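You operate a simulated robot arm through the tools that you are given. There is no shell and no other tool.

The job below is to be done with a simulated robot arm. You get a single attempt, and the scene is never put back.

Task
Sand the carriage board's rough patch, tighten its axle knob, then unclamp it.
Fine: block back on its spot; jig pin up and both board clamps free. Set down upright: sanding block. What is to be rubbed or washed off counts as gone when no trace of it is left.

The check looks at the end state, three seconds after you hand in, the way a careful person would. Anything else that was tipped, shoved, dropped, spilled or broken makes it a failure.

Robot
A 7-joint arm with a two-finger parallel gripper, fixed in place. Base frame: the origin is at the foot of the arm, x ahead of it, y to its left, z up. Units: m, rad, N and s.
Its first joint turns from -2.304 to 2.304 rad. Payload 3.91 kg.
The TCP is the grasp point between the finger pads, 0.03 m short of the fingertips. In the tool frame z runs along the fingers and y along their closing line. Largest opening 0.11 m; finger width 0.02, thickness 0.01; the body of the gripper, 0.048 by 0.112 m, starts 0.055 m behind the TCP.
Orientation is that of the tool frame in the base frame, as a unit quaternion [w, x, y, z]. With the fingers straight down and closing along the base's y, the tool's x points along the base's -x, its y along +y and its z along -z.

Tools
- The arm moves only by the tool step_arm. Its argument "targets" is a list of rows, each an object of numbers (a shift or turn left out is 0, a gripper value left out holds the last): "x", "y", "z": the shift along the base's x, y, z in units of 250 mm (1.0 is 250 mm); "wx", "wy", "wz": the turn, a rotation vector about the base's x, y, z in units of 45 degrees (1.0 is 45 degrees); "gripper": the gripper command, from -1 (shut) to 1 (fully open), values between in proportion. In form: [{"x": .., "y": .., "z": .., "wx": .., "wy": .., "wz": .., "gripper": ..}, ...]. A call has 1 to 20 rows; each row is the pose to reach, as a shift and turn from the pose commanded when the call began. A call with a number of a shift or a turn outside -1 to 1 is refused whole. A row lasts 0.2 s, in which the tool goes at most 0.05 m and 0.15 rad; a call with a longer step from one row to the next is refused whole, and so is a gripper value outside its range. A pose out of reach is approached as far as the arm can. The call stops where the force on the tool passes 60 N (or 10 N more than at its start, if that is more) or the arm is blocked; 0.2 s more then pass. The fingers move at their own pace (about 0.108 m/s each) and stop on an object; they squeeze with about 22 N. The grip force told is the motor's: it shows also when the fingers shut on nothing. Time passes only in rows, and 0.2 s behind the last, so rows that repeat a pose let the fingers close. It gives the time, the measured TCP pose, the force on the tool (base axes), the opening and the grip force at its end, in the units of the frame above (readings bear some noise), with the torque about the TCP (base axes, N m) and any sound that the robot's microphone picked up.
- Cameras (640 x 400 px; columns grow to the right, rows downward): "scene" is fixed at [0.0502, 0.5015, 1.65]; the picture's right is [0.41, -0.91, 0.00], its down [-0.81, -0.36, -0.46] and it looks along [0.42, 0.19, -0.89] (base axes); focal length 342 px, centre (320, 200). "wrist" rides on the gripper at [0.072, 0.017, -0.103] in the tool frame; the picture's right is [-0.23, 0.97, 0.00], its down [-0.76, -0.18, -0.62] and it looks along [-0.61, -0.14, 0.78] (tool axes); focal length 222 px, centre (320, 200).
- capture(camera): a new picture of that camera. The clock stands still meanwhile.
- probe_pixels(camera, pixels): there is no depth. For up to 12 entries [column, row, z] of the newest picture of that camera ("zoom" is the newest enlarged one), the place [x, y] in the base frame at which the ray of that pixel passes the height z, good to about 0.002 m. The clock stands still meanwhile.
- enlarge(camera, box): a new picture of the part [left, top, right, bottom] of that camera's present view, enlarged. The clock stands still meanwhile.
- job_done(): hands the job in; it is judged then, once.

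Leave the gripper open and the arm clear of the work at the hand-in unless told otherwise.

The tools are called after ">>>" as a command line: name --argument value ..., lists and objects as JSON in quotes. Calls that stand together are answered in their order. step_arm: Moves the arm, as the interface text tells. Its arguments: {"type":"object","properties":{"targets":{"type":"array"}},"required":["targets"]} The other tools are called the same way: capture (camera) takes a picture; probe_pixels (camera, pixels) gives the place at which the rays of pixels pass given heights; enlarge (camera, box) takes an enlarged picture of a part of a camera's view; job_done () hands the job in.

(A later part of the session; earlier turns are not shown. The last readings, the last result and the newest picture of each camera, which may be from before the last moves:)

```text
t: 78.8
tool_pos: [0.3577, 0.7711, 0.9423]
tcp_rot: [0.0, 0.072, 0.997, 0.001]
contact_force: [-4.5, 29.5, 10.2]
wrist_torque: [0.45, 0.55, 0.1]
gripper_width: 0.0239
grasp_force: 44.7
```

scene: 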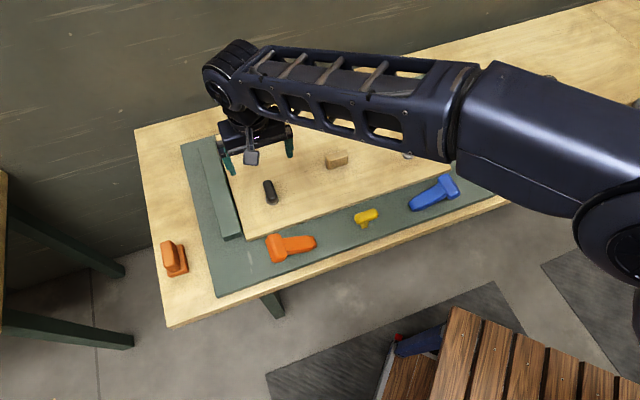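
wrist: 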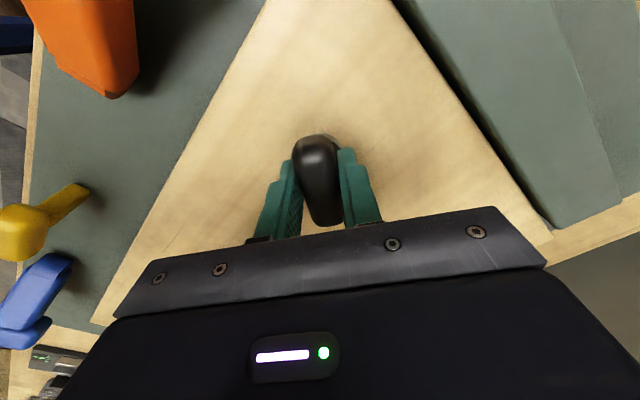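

>>> step_arm --targets '[{"y": 0.006, "wz": -0.08}, {"y": 0.006, "wz": -0.18}, {"y": 0.008, "wz": -0.28}]'

>>> step_arm --targets '[{"y": 0.002, "wz": -0.1}, {"y": 0.004, "wz": -0.2}, {"y": 0.004, "wz": -0.3}]'

```text
t: 79.6
tool_pos: [0.3575, 0.77, 0.9408]
tcp_rot: [0.0, 0.18, 0.984, 0.001]
contact_force: [-3.0, 8.6, 16.8]
wrist_torque: [-0.03, 0.45, 0.03]
gripper_width: 0.0237
grasp_force: 44.8
```

```text
t: 80.4
tool_pos: [0.3588, 0.7713, 0.9424]
tcp_rot: [0.001, 0.295, 0.955, 0.0]
contact_force: [2.7, -6.3, 15.9]
wrist_torque: [-0.67, -0.27, -0.01]
gripper_width: 0.0241
grasp_force: 45.2
```

The turn so far is about 75°, with torque near zero. I'll keep going clockwise and ease the z preload slightly.

>>> step_arm --targets '[{"z": 0.003, "wz": -0.1}, {"z": 0.003, "wz": -0.2}, {"z": 0.003, "wz": -0.3}]'

>>> capture --camera "wrist"

```text
t: 81.2
tool_pos: [0.3586, 0.7718, 0.9408]
tcp_rot: [0.001, 0.404, 0.915, -0.001]
contact_force: [13.4, 1.2, -5.0]
wrist_torque: [-0.07, -0.3, 1.28]
gripper_width: 0.0246
grasp_force: 44.9
```

```text
taken
```

wrist: 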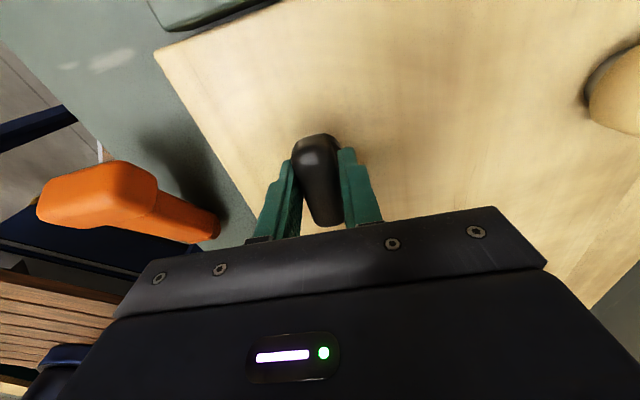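

The torque has risen to 1.28 N·m after about 88° of turn, so the knob is tightening. I'll press on a little further in small steps to confirm the stop.

>>> step_arm --targets '[{"wz": -0.03}, {"wz": -0.06}]'

```text
t: 81.8
tool_pos: [0.359, 0.7731, 0.9415]
tcp_rot: [0.001, 0.425, 0.905, 0.0]
contact_force: [17.6, 14.0, -7.4]
wrist_torque: [-0.33, -0.5, 1.38]
gripper_width: 0.0252
grasp_force: 44.6
```

Extra command no longer turns the bar: torque is 1.38 N·m and the pads are starting to twist on it. The knob is at its stop, tight. I'll open the gripper and rise straight up.

>>> step_arm --targets '[{"gripper": -0.2}, {"gripper": 0.4}, {"gripper": 1}, {"gripper": 1}]'

>>> step_arm --targets '[{"z": 0.08}, {"z": 0.22}, {"z": 0.38}, {"z": 0.54}, {"z": 0.54}]'

>>> capture --camera "wrist"

>>> enlarge --camera "scene" --box '[230, 165, 310, 215]'

```text
t: 82.8
tool_pos: [0.358, 0.7718, 0.9413]
tcp_rot: [0.0, 0.425, 0.905, 0.0]
contact_force: [0.3, -0.5, 0.5]
wrist_torque: [-0.02, -0.01, 0.0]
gripper_width: 0.1101
grasp_force: 0.0
```

```text
t: 84.0
tool_pos: [0.3587, 0.7731, 1.0784]
tcp_rot: [0.001, 0.426, 0.905, 0.001]
contact_force: [-0.2, 0.3, 0.0]
wrist_torque: [-0.01, 0.05, -0.01]
gripper_width: 0.1103
grasp_force: 0.0
```

```text
taken
```

wrist: 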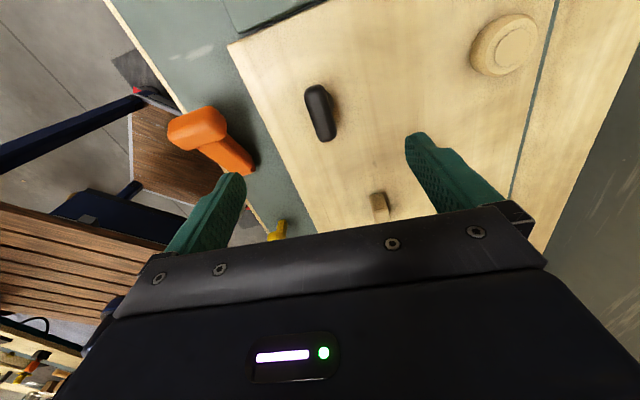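

```text
8.00 times, centred on (270, 190) of scene
```

zoom: 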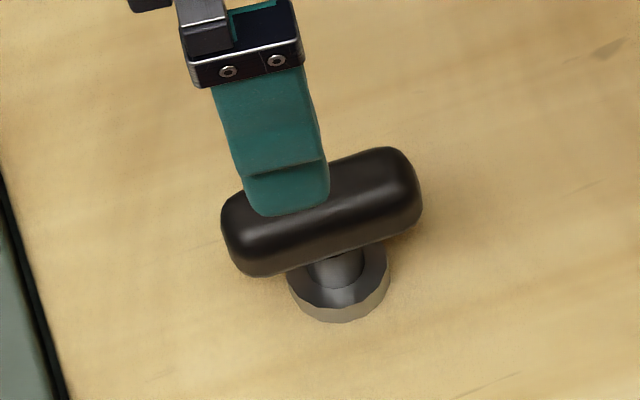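

The T-bar now lies along the board and stays there. Next is the yellow jig pin. I'll move above it near (0.41, 0.535) with yaw -45°, so the fingers can close across its crossbar.

>>> step_arm --targets '[{"x": 0.03, "y": -0.14, "wz": 0.06}, {"x": 0.06, "y": -0.28, "wz": 0.12}, {"x": 0.09, "y": -0.42, "wz": 0.12}, {"x": 0.12, "y": -0.56, "wz": 0.12}, {"x": 0.15, "y": -0.7, "wz": 0.12}, {"x": 0.17, "y": -0.82, "wz": 0.12}, {"x": 0.18, "y": -0.9, "wz": 0.12}, {"x": 0.18, "y": -0.9, "wz": 0.12}]'

>>> capture --camera "wrist"

>>> capture --camera "scene"

```text
t: 85.8
tool_pos: [0.4041, 0.5462, 1.078]
tcp_rot: [0.0, 0.383, 0.924, 0.0]
contact_force: [-0.3, 0.2, 1.2]
wrist_torque: [0.0, 0.0, 0.03]
gripper_width: 0.1101
grasp_force: 0.0
```

```text
taken
```

wrist: 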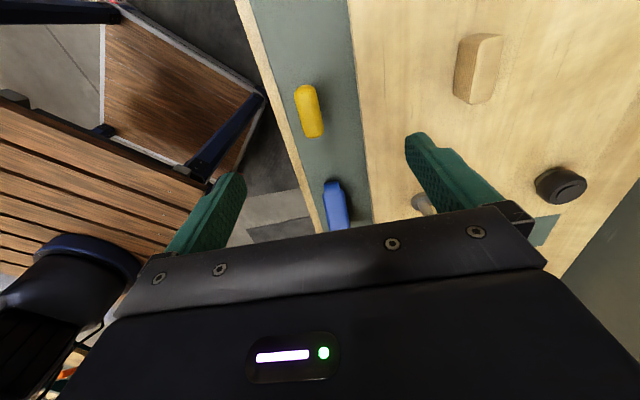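

```text
taken
```

scene: 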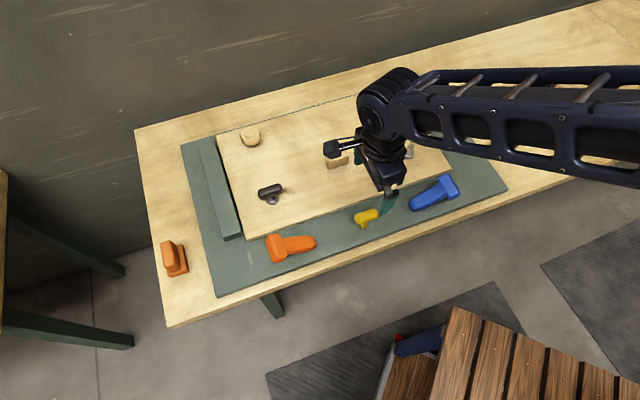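

The yellow crossbar is visible at (308,110) in the wrist view and (366,217) in the scene. I'll measure its ends in both views.

>>> enlarge --camera "wrist" --box '[260, 60, 360, 160]'

>>> enlarge --camera "scene" --box '[340, 200, 390, 235]'

```text
4.00 times, centred on (310, 110) of wrist
```

zoom: 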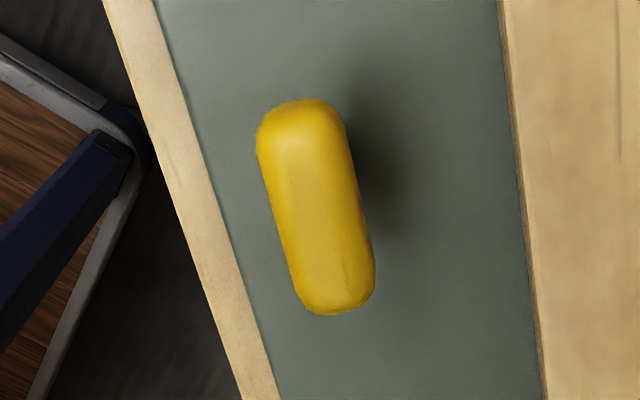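

```text
11.43 times, centred on (365, 218) of scene
```

zoom: 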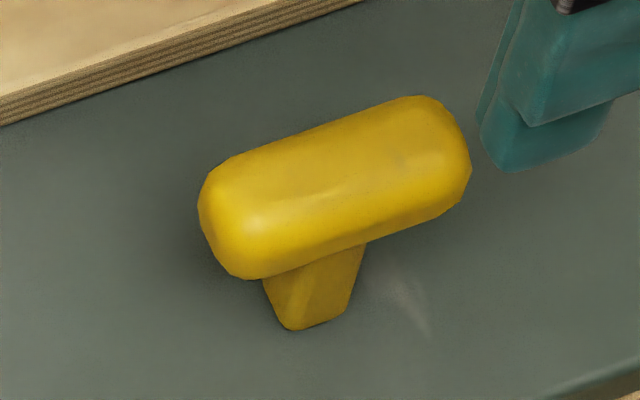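

>>> probe_pixels --camera "zoom" --pixels '[[200, 215, 0.9], [470, 165, 0.9], [200, 215, 0.93], [470, 165, 0.93], [310, 325, 0.86], [310, 325, 0.87], [320, 165, 0.92], [350, 235, 0.92]]'

>>> probe_pixels --camera "wrist" --pixels '[[305, 85, 0.9], [313.75, 138.75, 0.9], [305, 85, 0.93], [313.75, 138.75, 0.93], [297.5, 112.5, 0.92], [321.25, 115, 0.92]]'

```text
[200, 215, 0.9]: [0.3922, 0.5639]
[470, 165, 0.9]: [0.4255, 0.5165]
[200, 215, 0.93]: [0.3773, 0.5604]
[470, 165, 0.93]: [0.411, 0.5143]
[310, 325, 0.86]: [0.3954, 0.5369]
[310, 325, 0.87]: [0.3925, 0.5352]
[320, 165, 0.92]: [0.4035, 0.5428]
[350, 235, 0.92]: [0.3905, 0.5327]
```

```text
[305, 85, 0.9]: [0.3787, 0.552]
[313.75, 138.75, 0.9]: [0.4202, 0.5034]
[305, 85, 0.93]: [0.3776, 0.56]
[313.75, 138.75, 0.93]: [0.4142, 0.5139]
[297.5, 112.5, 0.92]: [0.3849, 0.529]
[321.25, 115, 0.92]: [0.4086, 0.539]
```

>>> probe_pixels --camera "wrist" --pixels '[[294.5, 97.5, 0.928], [304.5, 133.75, 0.928], [316.25, 93.75, 0.928], [323.75, 127.5, 0.928], [374, 180, 0.885], [354, 60, 0.885]]'

```text
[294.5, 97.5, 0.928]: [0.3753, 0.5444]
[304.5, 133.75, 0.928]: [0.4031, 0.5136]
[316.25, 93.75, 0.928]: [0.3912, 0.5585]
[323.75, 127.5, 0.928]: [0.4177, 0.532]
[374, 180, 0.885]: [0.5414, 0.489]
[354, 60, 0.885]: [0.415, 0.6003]
```

The crossbar centre is about (0.397, 0.537, 0.928), 0.021 wide and at about -46°. I'll lower onto it with a partly open gripper (0.06 m), keeping clear of the board edge.

>>> step_arm --targets '[{"x": -0.03, "y": -0.037, "z": -0.1, "gripper": 0.1}, {"x": -0.03, "y": -0.037, "z": -0.24}, {"x": -0.03, "y": -0.037, "z": -0.38}, {"x": -0.03, "y": -0.037, "z": -0.5}, {"x": -0.03, "y": -0.037, "z": -0.57}, {"x": -0.03, "y": -0.037, "z": -0.608}, {"x": -0.03, "y": -0.037, "z": -0.608}]'

>>> capture --camera "wrist"

```text
t: 87.4
tool_pos: [0.3956, 0.5386, 0.9252]
tcp_rot: [0.0, 0.382, 0.924, -0.001]
contact_force: [-0.9, -0.9, 0.6]
wrist_torque: [0.0, 0.03, 0.01]
gripper_width: 0.0608
grasp_force: 0.1
```

```text
taken
```

wrist: 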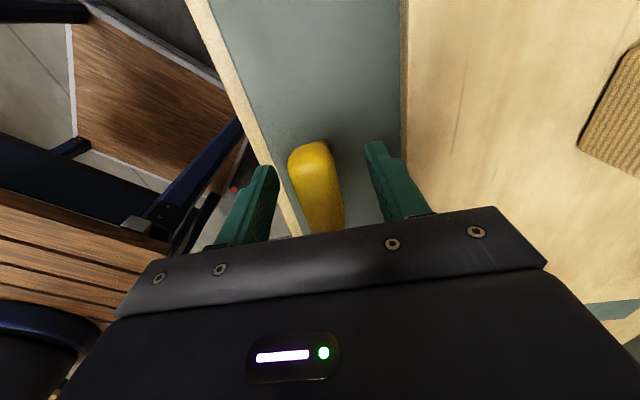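

The bar is centred between the fingers. Closing the gripper.

>>> step_arm --targets '[{"gripper": -1}, {"gripper": -1}, {"gripper": -1}, {"gripper": -1}]'

```text
t: 88.4
tool_pos: [0.394, 0.5379, 0.926]
tcp_rot: [0.001, 0.382, 0.924, 0.0]
contact_force: [-8.5, -9.9, -0.3]
wrist_torque: [-0.05, 0.0, 0.0]
gripper_width: 0.0235
grasp_force: 44.2
```

The side preload is small (13 N). I'll lift the pin slowly: 5 mm first, then read.

>>> step_arm --targets '[{"x": -0.002, "y": -0.003}, {"x": -0.002, "y": -0.003, "z": 0.01}, {"x": -0.002, "y": -0.003, "z": 0.02}]'

>>> step_arm --targets '[{"z": 0.01}, {"z": 0.02}]'

```text
t: 89.2
tool_pos: [0.395, 0.5378, 0.9317]
tcp_rot: [0.0, 0.382, 0.924, 0.0]
contact_force: [-2.0, 5.1, -1.0]
wrist_torque: [0.18, 0.13, 0.02]
gripper_width: 0.0235
grasp_force: 45.2
```

```text
t: 89.8
tool_pos: [0.3956, 0.5374, 0.935]
tcp_rot: [0.0, 0.383, 0.924, 0.001]
contact_force: [2.1, 18.9, -2.0]
wrist_torque: [0.08, 0.06, 0.0]
gripper_width: 0.0234
grasp_force: 45.2
```

The pin is rising easily (about 2 N). I'll continue lifting with a slight y correction.

>>> step_arm --targets '[{"y": 0.003, "z": 0.01}, {"y": 0.003, "z": 0.02}, {"y": 0.003, "z": 0.03}]'

>>> step_arm --targets '[{"z": 0.012}, {"z": 0.024}, {"z": 0.036}]'

>>> enlarge --camera "scene" --box '[330, 180, 410, 240]'

```text
t: 90.6
tool_pos: [0.3942, 0.5383, 0.9427]
tcp_rot: [0.0, 0.383, 0.924, 0.0]
contact_force: [-3.0, 6.5, 1.4]
wrist_torque: [-0.04, -0.03, 0.03]
gripper_width: 0.0234
grasp_force: 45.0
```

```text
t: 91.4
tool_pos: [0.3953, 0.5385, 0.9498]
tcp_rot: [-0.001, 0.383, 0.924, -0.002]
contact_force: [1.5, -2.4, -42.7]
wrist_torque: [0.04, -0.13, 0.03]
gripper_width: 0.024
grasp_force: 44.5
```

```text
6.67 times, centred on (370, 210) of scene
```

zoom: 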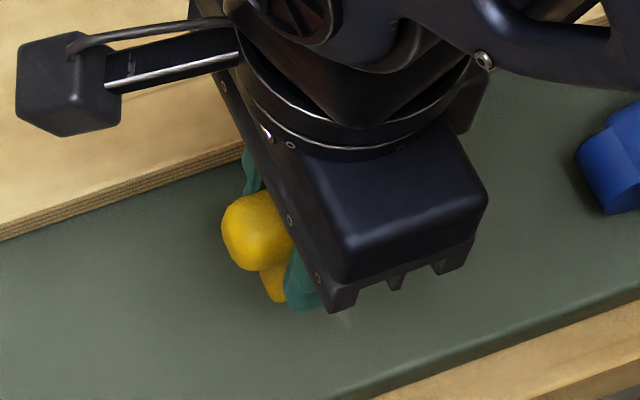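

The pin hit its upper stop after about 24 mm, with 43 N pulling back. I'll relieve the preload slightly, open, and see whether it stays up.

>>> step_arm --targets '[{"z": -0.006}, {"z": -0.006, "gripper": -0.4}, {"z": -0.006, "gripper": 0.1}, {"z": -0.006, "gripper": 0.1}]'

>>> step_arm --targets '[{"z": 0.08}, {"z": 0.2}, {"z": 0.34}, {"z": 0.48}, {"z": 0.48}]'

>>> capture --camera "wrist"

>>> enlarge --camera "scene" --box '[340, 200, 390, 235]'

```text
t: 92.4
tool_pos: [0.3951, 0.5397, 0.9505]
tcp_rot: [-0.001, 0.383, 0.924, 0.0]
contact_force: [-0.1, 0.1, 0.0]
wrist_torque: [0.03, -0.03, 0.04]
gripper_width: 0.0606
grasp_force: 0.0
```

```text
t: 93.6
tool_pos: [0.3947, 0.5372, 1.0722]
tcp_rot: [-0.001, 0.382, 0.924, 0.0]
contact_force: [0.2, -0.6, 0.2]
wrist_torque: [0.0, 0.02, 0.01]
gripper_width: 0.0603
grasp_force: 0.0
```

```text
taken
```

wrist: 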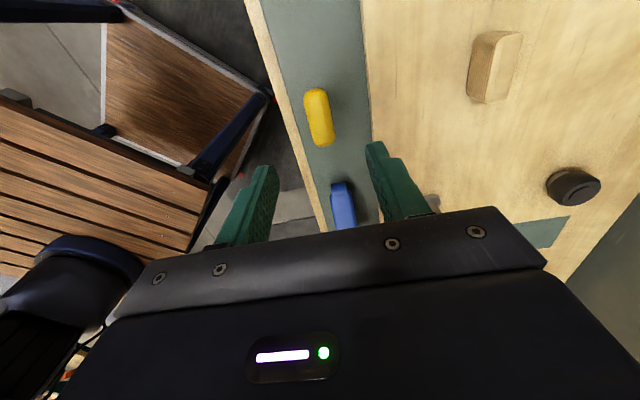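

```text
11.43 times, centred on (365, 218) of scene
```

zoom: 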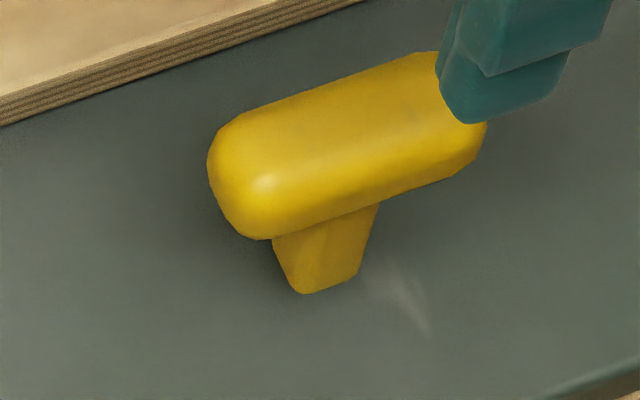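

The pin stays raised after release. I'll measure its height and check later that it is not creeping down.

>>> probe_pixels --camera "zoom" --pixels '[[208, 170, 0.93], [485, 125, 0.93], [208, 170, 0.95], [485, 125, 0.95]]'

>>> enlarge --camera "wrist" --box '[270, 60, 370, 160]'

>>> probe_pixels --camera "wrist" --pixels '[[315, 88, 0.93], [325, 146, 0.93], [315, 88, 0.95], [325, 146, 0.95]]'

```text
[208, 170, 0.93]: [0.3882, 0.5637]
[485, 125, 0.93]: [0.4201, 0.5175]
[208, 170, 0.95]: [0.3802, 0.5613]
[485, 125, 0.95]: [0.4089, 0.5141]
```

```text
4.00 times, centred on (320, 110) of wrist
```

zoom: 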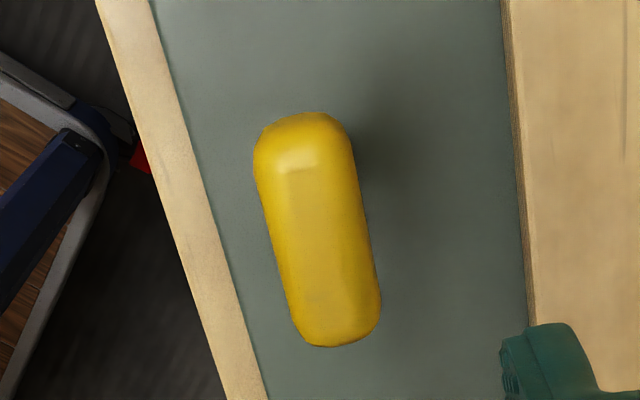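

```text
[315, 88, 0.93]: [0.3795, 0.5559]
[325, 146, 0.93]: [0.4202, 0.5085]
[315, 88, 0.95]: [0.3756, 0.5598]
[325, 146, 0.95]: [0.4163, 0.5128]
```

The pin stays up at z≈0.95. Next is the orange clamp. I'll go above it near (0.26, 0.68) and turn the yaw from -45° to +45°, so the fingers can close across its T-head.

>>> step_arm --targets '[{"z": 0.06, "wz": 0.15, "gripper": 0.1}, {"x": -0.06, "y": 0.06, "z": 0.12, "wz": 0.3}, {"x": -0.14, "y": 0.14, "z": 0.12, "wz": 0.47}, {"x": -0.22, "y": 0.23, "z": 0.12, "wz": 0.64}, {"x": -0.3, "y": 0.33, "z": 0.12, "wz": 0.81}, {"x": -0.4, "y": 0.44, "z": 0.12, "wz": 0.98}]'

>>> step_arm --targets '[{"x": -0.04, "y": 0.05, "wz": 0.17}, {"x": -0.08, "y": 0.09, "wz": 0.34}, {"x": -0.12, "y": 0.13, "wz": 0.51}, {"x": -0.12, "y": 0.13, "wz": 0.68}, {"x": -0.12, "y": 0.13, "wz": 0.85}, {"x": -0.12, "y": 0.13, "wz": 1.0}, {"x": -0.12, "y": 0.13, "wz": 1.0}]'

>>> capture --camera "wrist"

>>> capture --camera "scene"

```text
t: 95.0
tool_pos: [0.2924, 0.6508, 1.1013]
tcp_rot: [0.001, 0.007, 1.0, 0.001]
contact_force: [0.5, 0.3, -0.1]
wrist_torque: [0.05, 0.02, 0.03]
gripper_width: 0.0604
grasp_force: 0.1
```

```text
t: 96.6
tool_pos: [0.2663, 0.681, 1.1004]
tcp_rot: [0.0, -0.376, 0.926, 0.001]
contact_force: [0.3, -0.2, 0.8]
wrist_torque: [0.0, 0.0, 0.02]
gripper_width: 0.0606
grasp_force: 0.0
```

```text
taken
```

wrist: 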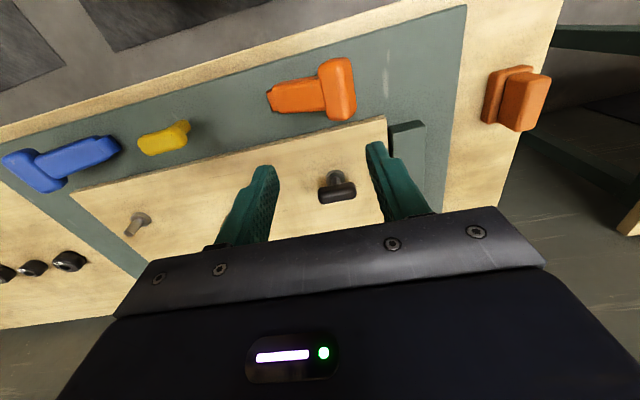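

```text
taken
```

scene: 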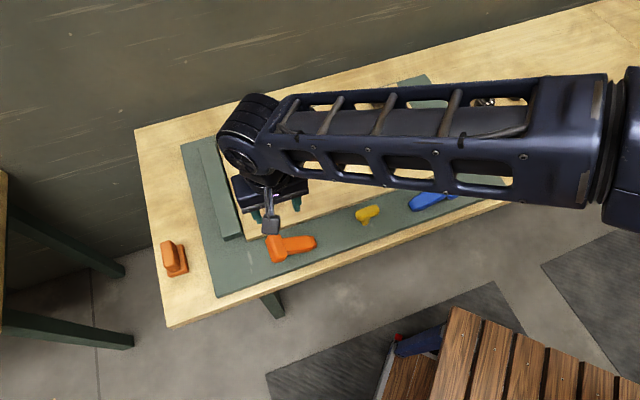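

Both cameras see the orange clamp. I'll zoom in on it in each to triangulate the T-head, arm and hinge.

>>> enlarge --camera "wrist" --box '[255, 45, 375, 135]'

>>> enlarge --camera "scene" --box '[255, 220, 325, 270]'

```text
4.44 times, centred on (315, 90) of wrist
```

zoom: 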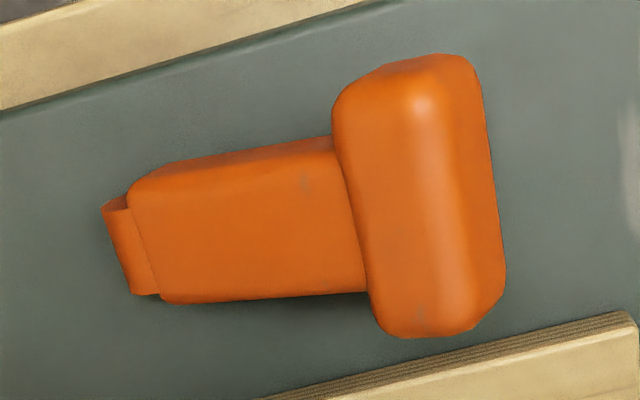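

```text
8.00 times, centred on (290, 245) of scene
```

zoom: 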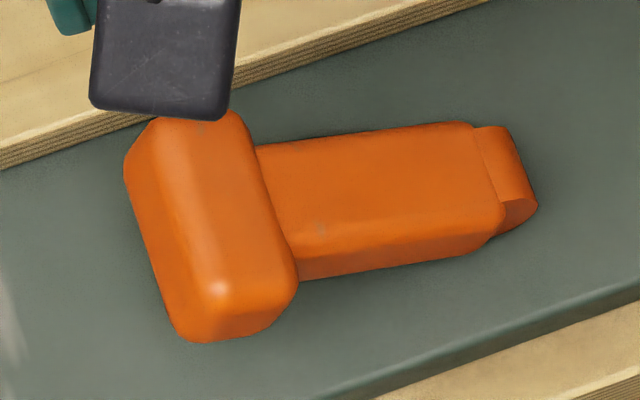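

>>> probe_pixels --camera "zoom" --pixels '[[211, 226, 0.9], [211, 226, 0.93], [505, 165, 0.87], [505, 165, 0.89], [385, 200, 0.88], [385, 200, 0.91], [537, 205, 0.87], [485, 128, 0.87], [180, 120, 0.91], [240, 320, 0.91]]'

>>> probe_pixels --camera "wrist" --pixels '[[337, 88.9, 0.9], [337, 88.9, 0.93], [272.3, 100.7, 0.87], [272.3, 100.7, 0.89], [299.4, 94.5, 0.88], [299.4, 94.5, 0.91], [266.2, 91.6, 0.87], [272.7, 111.4, 0.87], [342, 118.5, 0.91], [333, 62, 0.91]]'

```text
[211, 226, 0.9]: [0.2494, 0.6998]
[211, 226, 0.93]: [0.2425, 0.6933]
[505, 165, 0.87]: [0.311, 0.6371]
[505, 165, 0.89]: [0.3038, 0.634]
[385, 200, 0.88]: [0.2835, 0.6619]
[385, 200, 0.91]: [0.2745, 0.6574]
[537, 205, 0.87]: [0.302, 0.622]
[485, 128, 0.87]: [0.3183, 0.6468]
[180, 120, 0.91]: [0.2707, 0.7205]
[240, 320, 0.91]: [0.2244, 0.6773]
```

```text
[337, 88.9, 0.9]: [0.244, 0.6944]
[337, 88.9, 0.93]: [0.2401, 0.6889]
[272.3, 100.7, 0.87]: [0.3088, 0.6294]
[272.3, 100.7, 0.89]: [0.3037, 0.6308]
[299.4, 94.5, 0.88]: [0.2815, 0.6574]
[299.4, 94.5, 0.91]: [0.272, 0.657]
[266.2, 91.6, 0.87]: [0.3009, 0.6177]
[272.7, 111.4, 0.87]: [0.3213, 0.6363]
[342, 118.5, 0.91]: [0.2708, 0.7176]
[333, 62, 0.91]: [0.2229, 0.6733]
```

The T-head is a bar about 0.063 m long across the lever, centred near (0.247, 0.697, 0.912). The hinge is near (0.305, 0.633, 0.88). Gripping the T-head by its two ends, with the closing line along the hinge axis and yaw -45°, lets it pivot between the pads as the lever swings up. I'll turn the tool to -45° above it.

>>> step_arm --targets '[{"wz": -0.16, "gripper": 1}, {"wz": -0.32}, {"wz": -0.48}, {"wz": -0.64}, {"wz": -0.8}, {"wz": -0.96}]'

>>> step_arm --targets '[{"wz": -0.16, "x": -0.02, "y": 0.02}, {"wz": -0.32, "x": -0.04, "y": 0.04}, {"wz": -0.48, "x": -0.06, "y": 0.06}, {"wz": -0.64, "x": -0.076, "y": 0.064}, {"wz": -0.8, "x": -0.076, "y": 0.064}, {"wz": -1.0, "x": -0.076, "y": 0.064}, {"wz": -1.0, "x": -0.076, "y": 0.064}]'

>>> capture --camera "wrist"

```text
t: 98.0
tool_pos: [0.2649, 0.6811, 1.1003]
tcp_rot: [0.0, -0.007, 1.0, 0.001]
contact_force: [0.7, -0.5, 0.2]
wrist_torque: [-0.01, 0.01, -0.01]
gripper_width: 0.1101
grasp_force: 0.1
```

```text
refused: row 6 steps farther than a row can; nothing moved
```

```text
taken
```

wrist: 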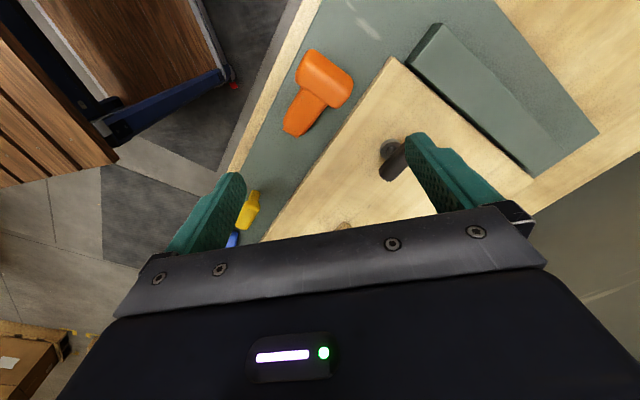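

The last row's turn was too large, so that call was refused and nothing moved. The yaw is near 0 now, and I'll turn the rest in smaller steps.

>>> step_arm --targets '[{"wz": -0.16, "x": -0.02, "y": 0.02}, {"wz": -0.32, "x": -0.04, "y": 0.04}, {"wz": -0.48, "x": -0.06, "y": 0.06}, {"wz": -0.64, "x": -0.072, "y": 0.064}, {"wz": -0.8, "x": -0.072, "y": 0.064}, {"wz": -0.96, "x": -0.072, "y": 0.064}, {"wz": -1.0, "x": -0.072, "y": 0.064}, {"wz": -1.0, "x": -0.072, "y": 0.064}]'

>>> capture --camera "wrist"

>>> enlarge --camera "wrist" --box '[250, 50, 390, 170]'

```text
t: 99.8
tool_pos: [0.246, 0.6972, 1.1015]
tcp_rot: [0.0, 0.376, 0.927, 0.001]
contact_force: [-0.3, 0.6, 0.5]
wrist_torque: [-0.02, -0.02, 0.0]
gripper_width: 0.1101
grasp_force: 0.1
```

```text
taken
```

wrist: 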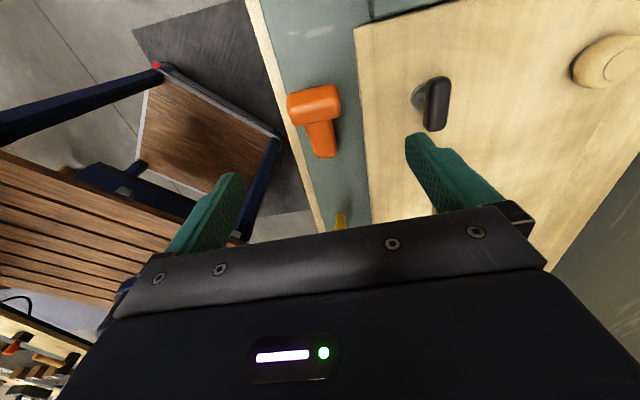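

```text
3.33 times, centred on (320, 110) of wrist
```

zoom: 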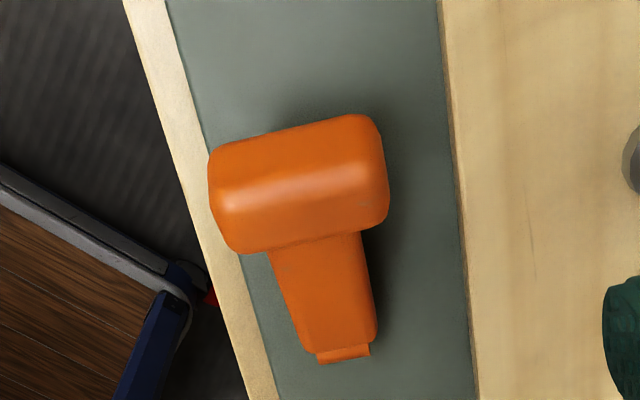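

This is a clear view. I'll probe the T-head's outline and hinge end here and compare with the scene rays.

>>> probe_pixels --camera "zoom" --pixels '[[298, 185, 0.9], [298, 185, 0.93], [213, 205, 0.9], [213, 205, 0.92], [387, 165, 0.9], [387, 165, 0.92], [345, 353, 0.87], [345, 353, 0.89], [290, 140, 0.91], [312, 238, 0.91]]'

>>> probe_pixels --camera "scene" --pixels '[[276.4, 248.25, 0.9], [276.4, 248.25, 0.92], [272.5, 235, 0.9], [272.5, 235, 0.92], [280, 260, 0.9], [280, 260, 0.92], [314, 241, 0.87], [314, 241, 0.89]]'

```text
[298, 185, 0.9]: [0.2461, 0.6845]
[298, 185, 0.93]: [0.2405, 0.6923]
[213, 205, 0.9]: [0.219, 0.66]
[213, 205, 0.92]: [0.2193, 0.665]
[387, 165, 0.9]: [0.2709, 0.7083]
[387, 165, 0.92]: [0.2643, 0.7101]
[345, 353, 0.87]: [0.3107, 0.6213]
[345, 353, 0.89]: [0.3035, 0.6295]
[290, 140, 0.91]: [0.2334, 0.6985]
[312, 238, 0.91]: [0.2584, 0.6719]
```

```text
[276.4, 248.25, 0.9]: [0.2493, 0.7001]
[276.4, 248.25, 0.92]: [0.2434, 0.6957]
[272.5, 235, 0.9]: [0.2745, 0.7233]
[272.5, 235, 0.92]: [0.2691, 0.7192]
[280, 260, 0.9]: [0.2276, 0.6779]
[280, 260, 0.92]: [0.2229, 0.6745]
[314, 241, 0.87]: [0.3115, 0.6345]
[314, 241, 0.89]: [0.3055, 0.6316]
```

The T-head centre resolves to about (0.240, 0.692, 0.935) and the hinge to about (0.3025, 0.631, 0.89). That makes the lever radius about 0.098 m at a 26° slope. I'll lower the open fingers around the T-head's ends.

>>> step_arm --targets '[{"x": -0.012, "y": -0.011, "z": -0.12, "gripper": 0.8}, {"x": -0.025, "y": -0.022, "z": -0.26}, {"x": -0.025, "y": -0.022, "z": -0.4}, {"x": -0.025, "y": -0.022, "z": -0.52}, {"x": -0.025, "y": -0.022, "z": -0.6}, {"x": -0.025, "y": -0.022, "z": -0.655}, {"x": -0.025, "y": -0.022, "z": -0.655}]'

>>> capture --camera "wrist"

>>> enlarge --camera "scene" --box '[235, 205, 325, 275]'

```text
t: 101.4
tool_pos: [0.2397, 0.6909, 0.9356]
tcp_rot: [-0.001, 0.375, 0.927, 0.0]
contact_force: [-0.7, 0.6, 1.2]
wrist_torque: [-0.01, -0.01, 0.03]
gripper_width: 0.099
grasp_force: 0.0
```

```text
taken
```

wrist: 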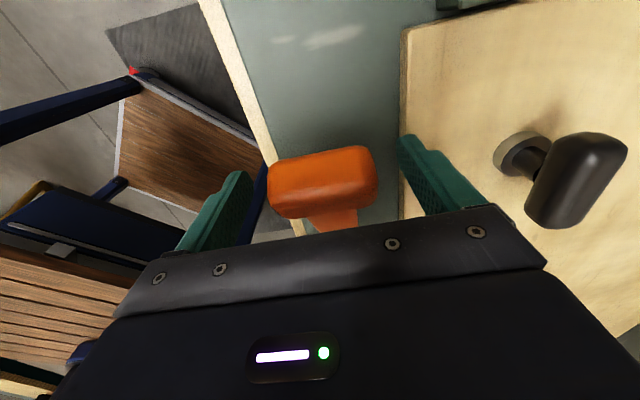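

```text
5.71 times, centred on (280, 240) of scene
```

zoom: 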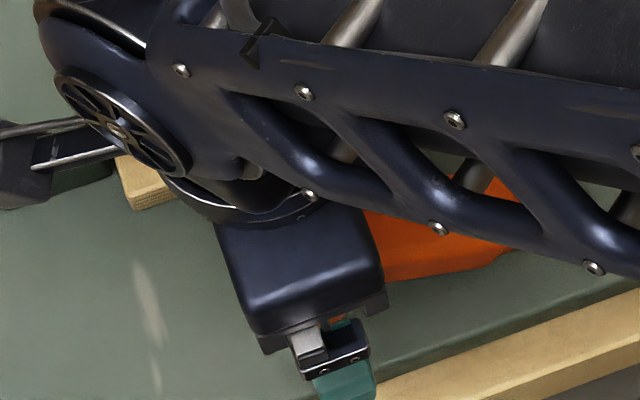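

The TCP projects to about (320,189), and the T-head is centred at (322,183), so it is well placed. Closing on its ends.

>>> step_arm --targets '[{"gripper": -0.2}, {"gripper": -1}, {"gripper": -1}, {"gripper": -1}]'

```text
t: 102.4
tool_pos: [0.2408, 0.692, 0.9356]
tcp_rot: [0.0, 0.376, 0.927, 0.0]
contact_force: [12.2, 17.4, -1.2]
wrist_torque: [0.75, -0.4, -0.93]
gripper_width: 0.0602
grasp_force: 45.3
```

The T-head is gripped by its ends (opening 0.060), with a 21 N sideways preload toward +v. I'll relieve that and lift the first 5° along the arc.

>>> step_arm --targets '[{"x": 0.003, "y": 0.0035}, {"x": 0.009, "y": -0.0025, "z": 0.015}, {"x": 0.0146, "y": -0.0081, "z": 0.03}]'

```text
t: 103.2
tool_pos: [0.2442, 0.6894, 0.9433]
tcp_rot: [0.0, 0.375, 0.927, -0.001]
contact_force: [3.7, 8.6, -17.6]
wrist_torque: [1.22, 0.66, -0.89]
gripper_width: 0.06
grasp_force: 45.0
```

The force is moderate (18 N down). Continuing along the arc in small steps.

>>> step_arm --targets '[{"x": 0.0066, "y": -0.0066, "z": 0.0142}, {"x": 0.0133, "y": -0.0133, "z": 0.0284}]'

>>> capture --camera "wrist"

```text
t: 103.8
tool_pos: [0.248, 0.6858, 0.9511]
tcp_rot: [-0.001, 0.375, 0.927, -0.002]
contact_force: [2.2, 6.0, -18.5]
wrist_torque: [1.18, 0.66, -0.94]
gripper_width: 0.06
grasp_force: 45.2
```

```text
taken
```

wrist: 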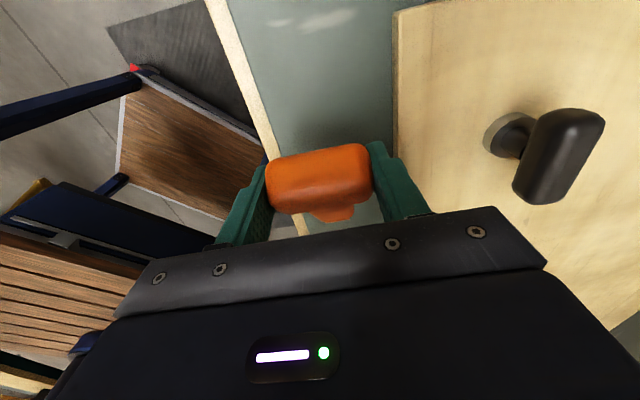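

The lever is swinging up with the T-head between the pads and a steady 18 N of resistance. Next 10°.

>>> step_arm --targets '[{"x": 0.0075, "y": -0.0075, "z": 0.0134}, {"x": 0.015, "y": -0.015, "z": 0.0268}, {"x": 0.0233, "y": -0.0233, "z": 0.0392}, {"x": 0.0317, "y": -0.0317, "z": 0.0516}]'

>>> step_arm --targets '[{"x": 0.009, "y": -0.009, "z": 0.0114}, {"x": 0.0181, "y": -0.0181, "z": 0.0228}, {"x": 0.0278, "y": -0.0278, "z": 0.0328}, {"x": 0.0376, "y": -0.0376, "z": 0.0428}]'

```text
t: 104.8
tool_pos: [0.2545, 0.6792, 0.9645]
tcp_rot: [0.0, 0.376, 0.927, -0.001]
contact_force: [-4.3, -1.0, -19.1]
wrist_torque: [1.08, 0.75, -0.86]
gripper_width: 0.0601
grasp_force: 45.1
```

```text
t: 105.8
tool_pos: [0.2632, 0.6698, 0.9753]
tcp_rot: [0.0, 0.374, 0.927, 0.0]
contact_force: [-18.0, 2.9, -3.8]
wrist_torque: [1.11, 0.97, -0.8]
gripper_width: 0.0603
grasp_force: 44.8
```

The tracking is good, with the force mostly tangential at about 14 N. Continuing to 66° and then 76°.

>>> step_arm --targets '[{"x": 0.0104, "y": -0.0104, "z": 0.009}, {"x": 0.0206, "y": -0.0206, "z": 0.018}, {"x": 0.0314, "y": -0.0314, "z": 0.0258}, {"x": 0.0421, "y": -0.0421, "z": 0.0332}]'

>>> step_arm --targets '[{"x": 0.0113, "y": -0.0113, "z": 0.0064}, {"x": 0.0226, "y": -0.0226, "z": 0.0128}, {"x": 0.0342, "y": -0.0342, "z": 0.0176}, {"x": 0.0458, "y": -0.0458, "z": 0.0224}]'

>>> capture --camera "wrist"

>>> capture --camera "scene"

```text
t: 106.8
tool_pos: [0.274, 0.659, 0.9814]
tcp_rot: [0.001, 0.376, 0.927, 0.0]
contact_force: [-19.1, -1.0, -9.2]
wrist_torque: [1.06, 0.89, -0.89]
gripper_width: 0.0599
grasp_force: 45.0
```

```text
t: 107.8
tool_pos: [0.2862, 0.6469, 0.9867]
tcp_rot: [0.0, 0.376, 0.927, -0.001]
contact_force: [-15.3, 0.8, -17.6]
wrist_torque: [1.01, 0.88, -0.49]
gripper_width: 0.0599
grasp_force: 45.0
```

```text
taken
```

wrist: 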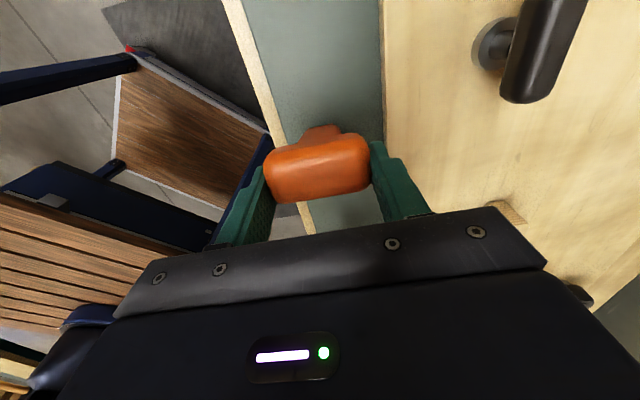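

```text
taken
```

scene: 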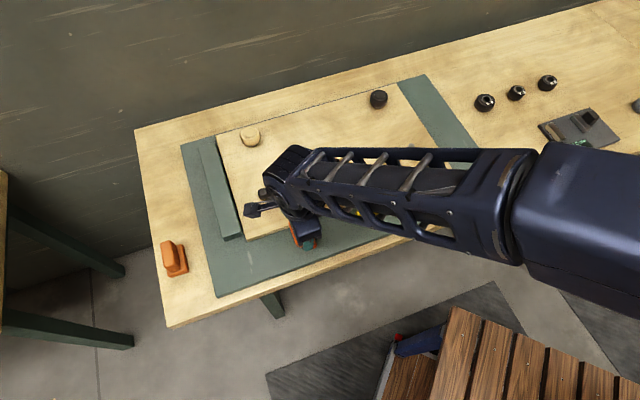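

The lever has swung about 50° and follows well, with resistance about 15 N tangential. Continuing through vertical in 10° steps, watching for a stop or click.

>>> step_arm --targets '[{"x": 0.012, "y": -0.012, "z": 0.001}, {"x": 0.024, "y": -0.024, "z": 0.002}, {"x": 0.036, "y": -0.036, "z": 0.004}, {"x": 0.0478, "y": -0.0478, "z": 0.006}]'

>>> step_arm --targets '[{"x": 0.012, "y": -0.012, "z": 0.0}, {"x": 0.024, "y": -0.024, "z": -0.001}, {"x": 0.036, "y": -0.036, "z": -0.003}, {"x": 0.048, "y": -0.048, "z": -0.005}]'

```text
t: 108.8
tool_pos: [0.298, 0.6359, 0.991]
tcp_rot: [0.001, 0.375, 0.927, 0.001]
contact_force: [-16.7, 1.5, 2.4]
wrist_torque: [0.98, 1.09, -0.58]
gripper_width: 0.0597
grasp_force: 44.7
```

```text
t: 109.8
tool_pos: [0.3115, 0.6227, 0.988]
tcp_rot: [0.0, 0.376, 0.927, 0.0]
contact_force: [-14.5, 0.1, 4.9]
wrist_torque: [0.87, 1.13, -0.7]
gripper_width: 0.0599
grasp_force: 44.8
```

Past vertical now, with resistance unchanged and no stop yet. Continuing.

>>> step_arm --targets '[{"x": 0.012, "y": -0.012, "z": -0.002}, {"x": 0.024, "y": -0.024, "z": -0.005}, {"x": 0.036, "y": -0.036, "z": -0.009}, {"x": 0.0475, "y": -0.0475, "z": -0.013}]'

>>> capture --camera "wrist"

```text
t: 110.8
tool_pos: [0.3209, 0.6131, 0.9863]
tcp_rot: [0.0, 0.374, 0.927, 0.001]
contact_force: [-31.0, 29.8, 5.7]
wrist_torque: [0.34, 0.39, -0.16]
gripper_width: 0.0601
grasp_force: 45.9
```

```text
taken
```

wrist: 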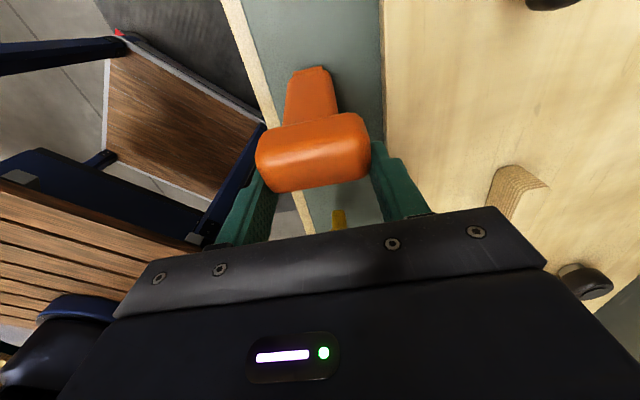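

The force jumped to 43 N against +u, so the lever has reached its open stop, leaning past vertical. I'll relieve the push slightly, open the gripper and rise straight up.

>>> step_arm --targets '[{"x": -0.006, "y": 0.006}, {"x": -0.006, "y": 0.006, "gripper": 0.4}, {"x": -0.006, "y": 0.006, "gripper": 0.8}, {"x": -0.006, "y": 0.006, "gripper": 0.8}]'

>>> step_arm --targets '[{"z": 0.06}, {"z": 0.18}, {"z": 0.32}, {"z": 0.46}, {"z": 0.56}, {"z": 0.56}]'

>>> capture --camera "wrist"

>>> capture --camera "scene"

```text
t: 111.8
tool_pos: [0.322, 0.6134, 0.9857]
tcp_rot: [0.0, 0.376, 0.927, -0.001]
contact_force: [-0.4, -0.8, 0.3]
wrist_torque: [0.01, -0.02, -0.01]
gripper_width: 0.0992
grasp_force: 0.0
```

```text
t: 113.2
tool_pos: [0.3209, 0.6128, 1.1265]
tcp_rot: [0.0, 0.375, 0.927, 0.0]
contact_force: [-0.1, -0.4, 0.4]
wrist_torque: [-0.02, 0.02, -0.01]
gripper_width: 0.099
grasp_force: 0.1
```

```text
taken
```

wrist: 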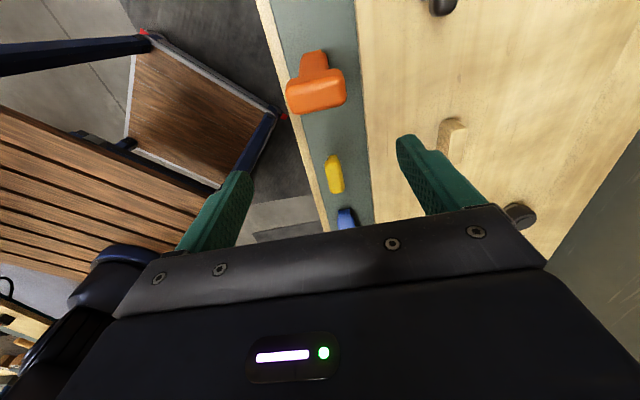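

```text
taken
```

scene: 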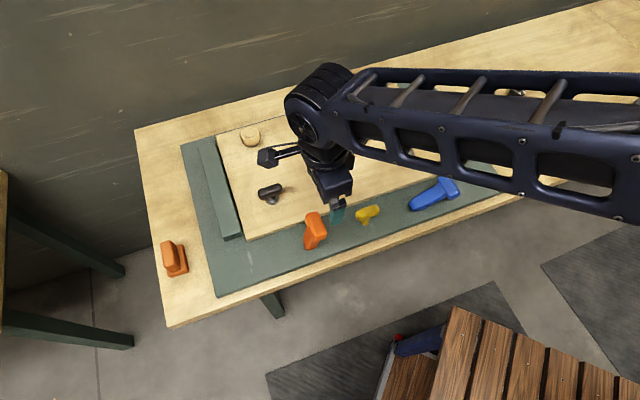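

The orange lever stays up and the yellow pin is still up. Next is the blue clamp, a mirror image on the other side. I'll move above it near (0.558, 0.375) at this height.

>>> step_arm --targets '[{"x": 0.06, "y": -0.06}, {"x": 0.18, "y": -0.18}, {"x": 0.3, "y": -0.3}, {"x": 0.43, "y": -0.43}, {"x": 0.56, "y": -0.56}, {"x": 0.69, "y": -0.69}, {"x": 0.82, "y": -0.82}, {"x": 0.94, "y": -0.94}, {"x": 0.95, "y": -0.95}]'

>>> capture --camera "wrist"

>>> enlarge --camera "wrist" --box '[250, 40, 390, 170]'

>>> capture --camera "scene"

```text
t: 115.2
tool_pos: [0.5595, 0.3759, 1.1249]
tcp_rot: [0.0, 0.376, 0.927, 0.0]
contact_force: [-0.7, -0.2, 0.2]
wrist_torque: [-0.02, 0.0, -0.03]
gripper_width: 0.0993
grasp_force: 0.1
```

```text
taken
```

wrist: 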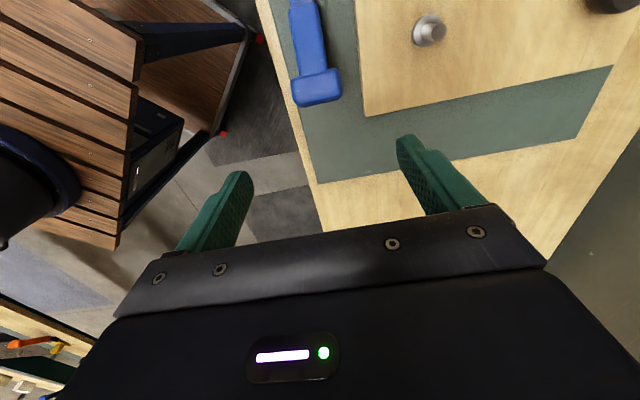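

```text
3.08 times, centred on (320, 105) of wrist
```

zoom: 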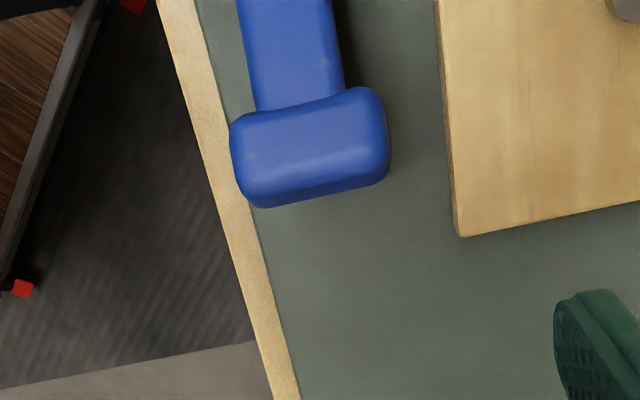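

```text
taken
```

scene: 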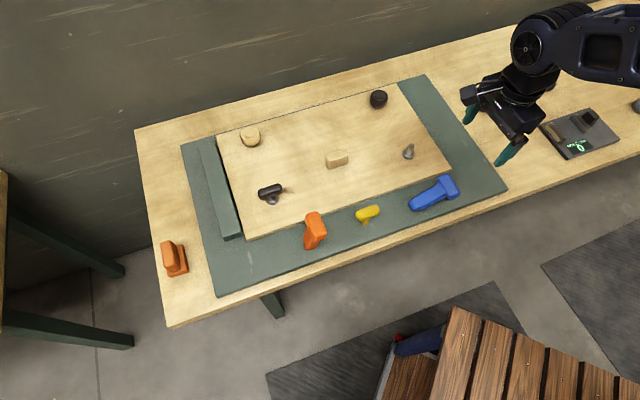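

The scene view of the blue clamp is clear. I'll zoom there and triangulate with the wrist picture: its T-head is near (316,88), about (310,148) in the zoom.

>>> probe_pixels --camera "zoom" --pixels '[[310, 148, 0.9], [310, 148, 0.94], [234, 165, 0.9], [234, 165, 0.94], [388, 130, 0.9], [388, 130, 0.94]]'

>>> enlarge --camera "scene" --box '[400, 165, 470, 220]'

>>> enlarge --camera "wrist" --box '[250, 0, 390, 110]'

```text
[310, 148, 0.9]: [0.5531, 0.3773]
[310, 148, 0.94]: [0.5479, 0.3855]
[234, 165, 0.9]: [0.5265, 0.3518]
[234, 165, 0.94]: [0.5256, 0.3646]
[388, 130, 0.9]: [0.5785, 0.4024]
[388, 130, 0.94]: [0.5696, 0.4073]
```

```text
7.27 times, centred on (435, 192) of scene
```

zoom: 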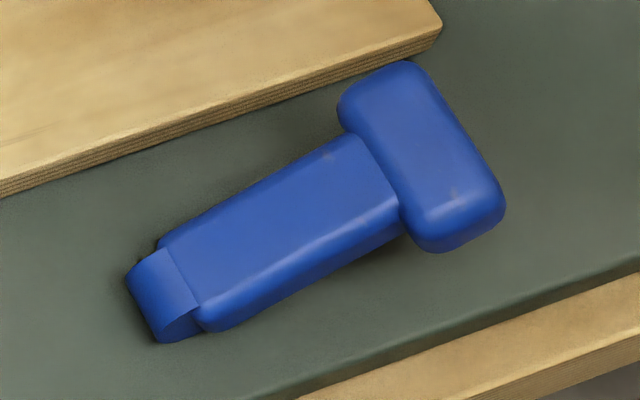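

```text
3.64 times, centred on (320, 55) of wrist
```

zoom: 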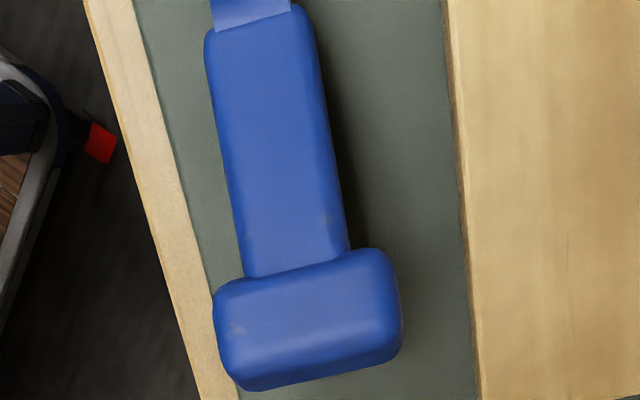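

>>> probe_pixels --camera "scene" --pixels '[[449, 186.2, 0.9], [449, 186.2, 0.94], [442.6, 174.8, 0.9], [442.6, 174.8, 0.94], [455.4, 196.8, 0.9], [455.4, 196.8, 0.94], [413.0, 204.5, 0.87], [413.0, 204.5, 0.9]]'

>>> probe_pixels --camera "wrist" --pixels '[[303, 3, 0.87], [303, 3, 0.9]]'

```text
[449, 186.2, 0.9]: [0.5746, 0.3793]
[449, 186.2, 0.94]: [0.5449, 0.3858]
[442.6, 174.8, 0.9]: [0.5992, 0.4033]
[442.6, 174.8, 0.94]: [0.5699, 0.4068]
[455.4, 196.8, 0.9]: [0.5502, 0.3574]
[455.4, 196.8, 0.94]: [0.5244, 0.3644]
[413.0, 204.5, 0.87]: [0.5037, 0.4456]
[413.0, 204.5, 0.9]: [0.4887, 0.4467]
```

```text
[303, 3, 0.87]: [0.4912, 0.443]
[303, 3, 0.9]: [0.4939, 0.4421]
```

The blue T-head centre is about (0.549, 0.385, 0.935), with its hinge toward -u near (0.493, 0.4425), a mirror of the orange one. I'll lower the open fingers around its ends.

>>> step_arm --targets '[{"x": -0.02, "y": 0.018, "z": -0.12, "wz": -0.04}, {"x": -0.04, "y": 0.036, "z": -0.27, "wz": -0.04}, {"x": -0.04, "y": 0.036, "z": -0.42, "wz": -0.04}, {"x": -0.04, "y": 0.036, "z": -0.56, "wz": -0.04}, {"x": -0.04, "y": 0.036, "z": -0.67, "wz": -0.04}, {"x": -0.04, "y": 0.036, "z": -0.73, "wz": -0.04}, {"x": -0.04, "y": 0.036, "z": -0.757, "wz": -0.04}, {"x": -0.04, "y": 0.036, "z": -0.757, "wz": -0.04}]'

>>> capture --camera "wrist"

>>> enlarge --camera "scene" --box '[390, 140, 490, 220]'

```text
t: 117.0
tool_pos: [0.5481, 0.3845, 0.9357]
tcp_rot: [0.0, 0.39, 0.921, 0.0]
contact_force: [-0.1, -0.1, 0.2]
wrist_torque: [0.01, 0.01, 0.01]
gripper_width: 0.0988
grasp_force: 0.0
```

```text
taken
```

wrist: 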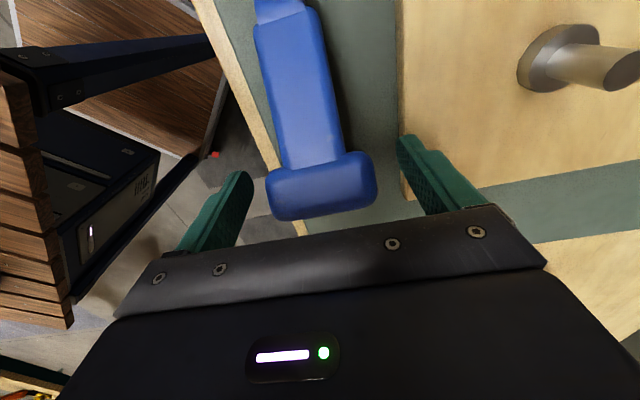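

```text
5.00 times, centred on (440, 180) of scene
```

zoom: 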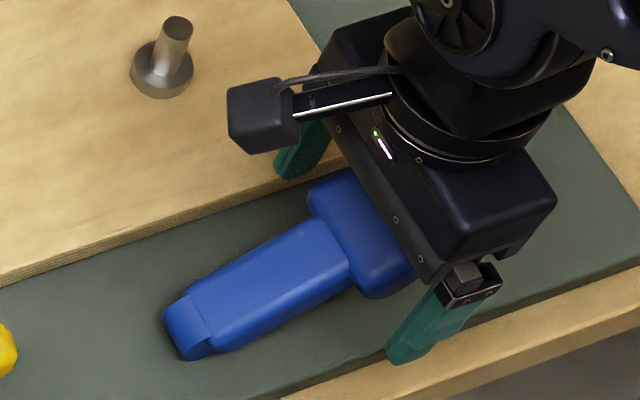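

The T-head is centred at (321,187), right at the TCP projection. Closing on its ends.

>>> step_arm --targets '[{"gripper": -0.2}, {"gripper": -1}, {"gripper": -1}, {"gripper": -1}]'

```text
t: 118.0
tool_pos: [0.5469, 0.3839, 0.9351]
tcp_rot: [0.0, 0.39, 0.921, 0.0]
contact_force: [5.3, 6.7, -1.0]
wrist_torque: [0.2, -0.3, 0.73]
gripper_width: 0.06
grasp_force: 45.1
```

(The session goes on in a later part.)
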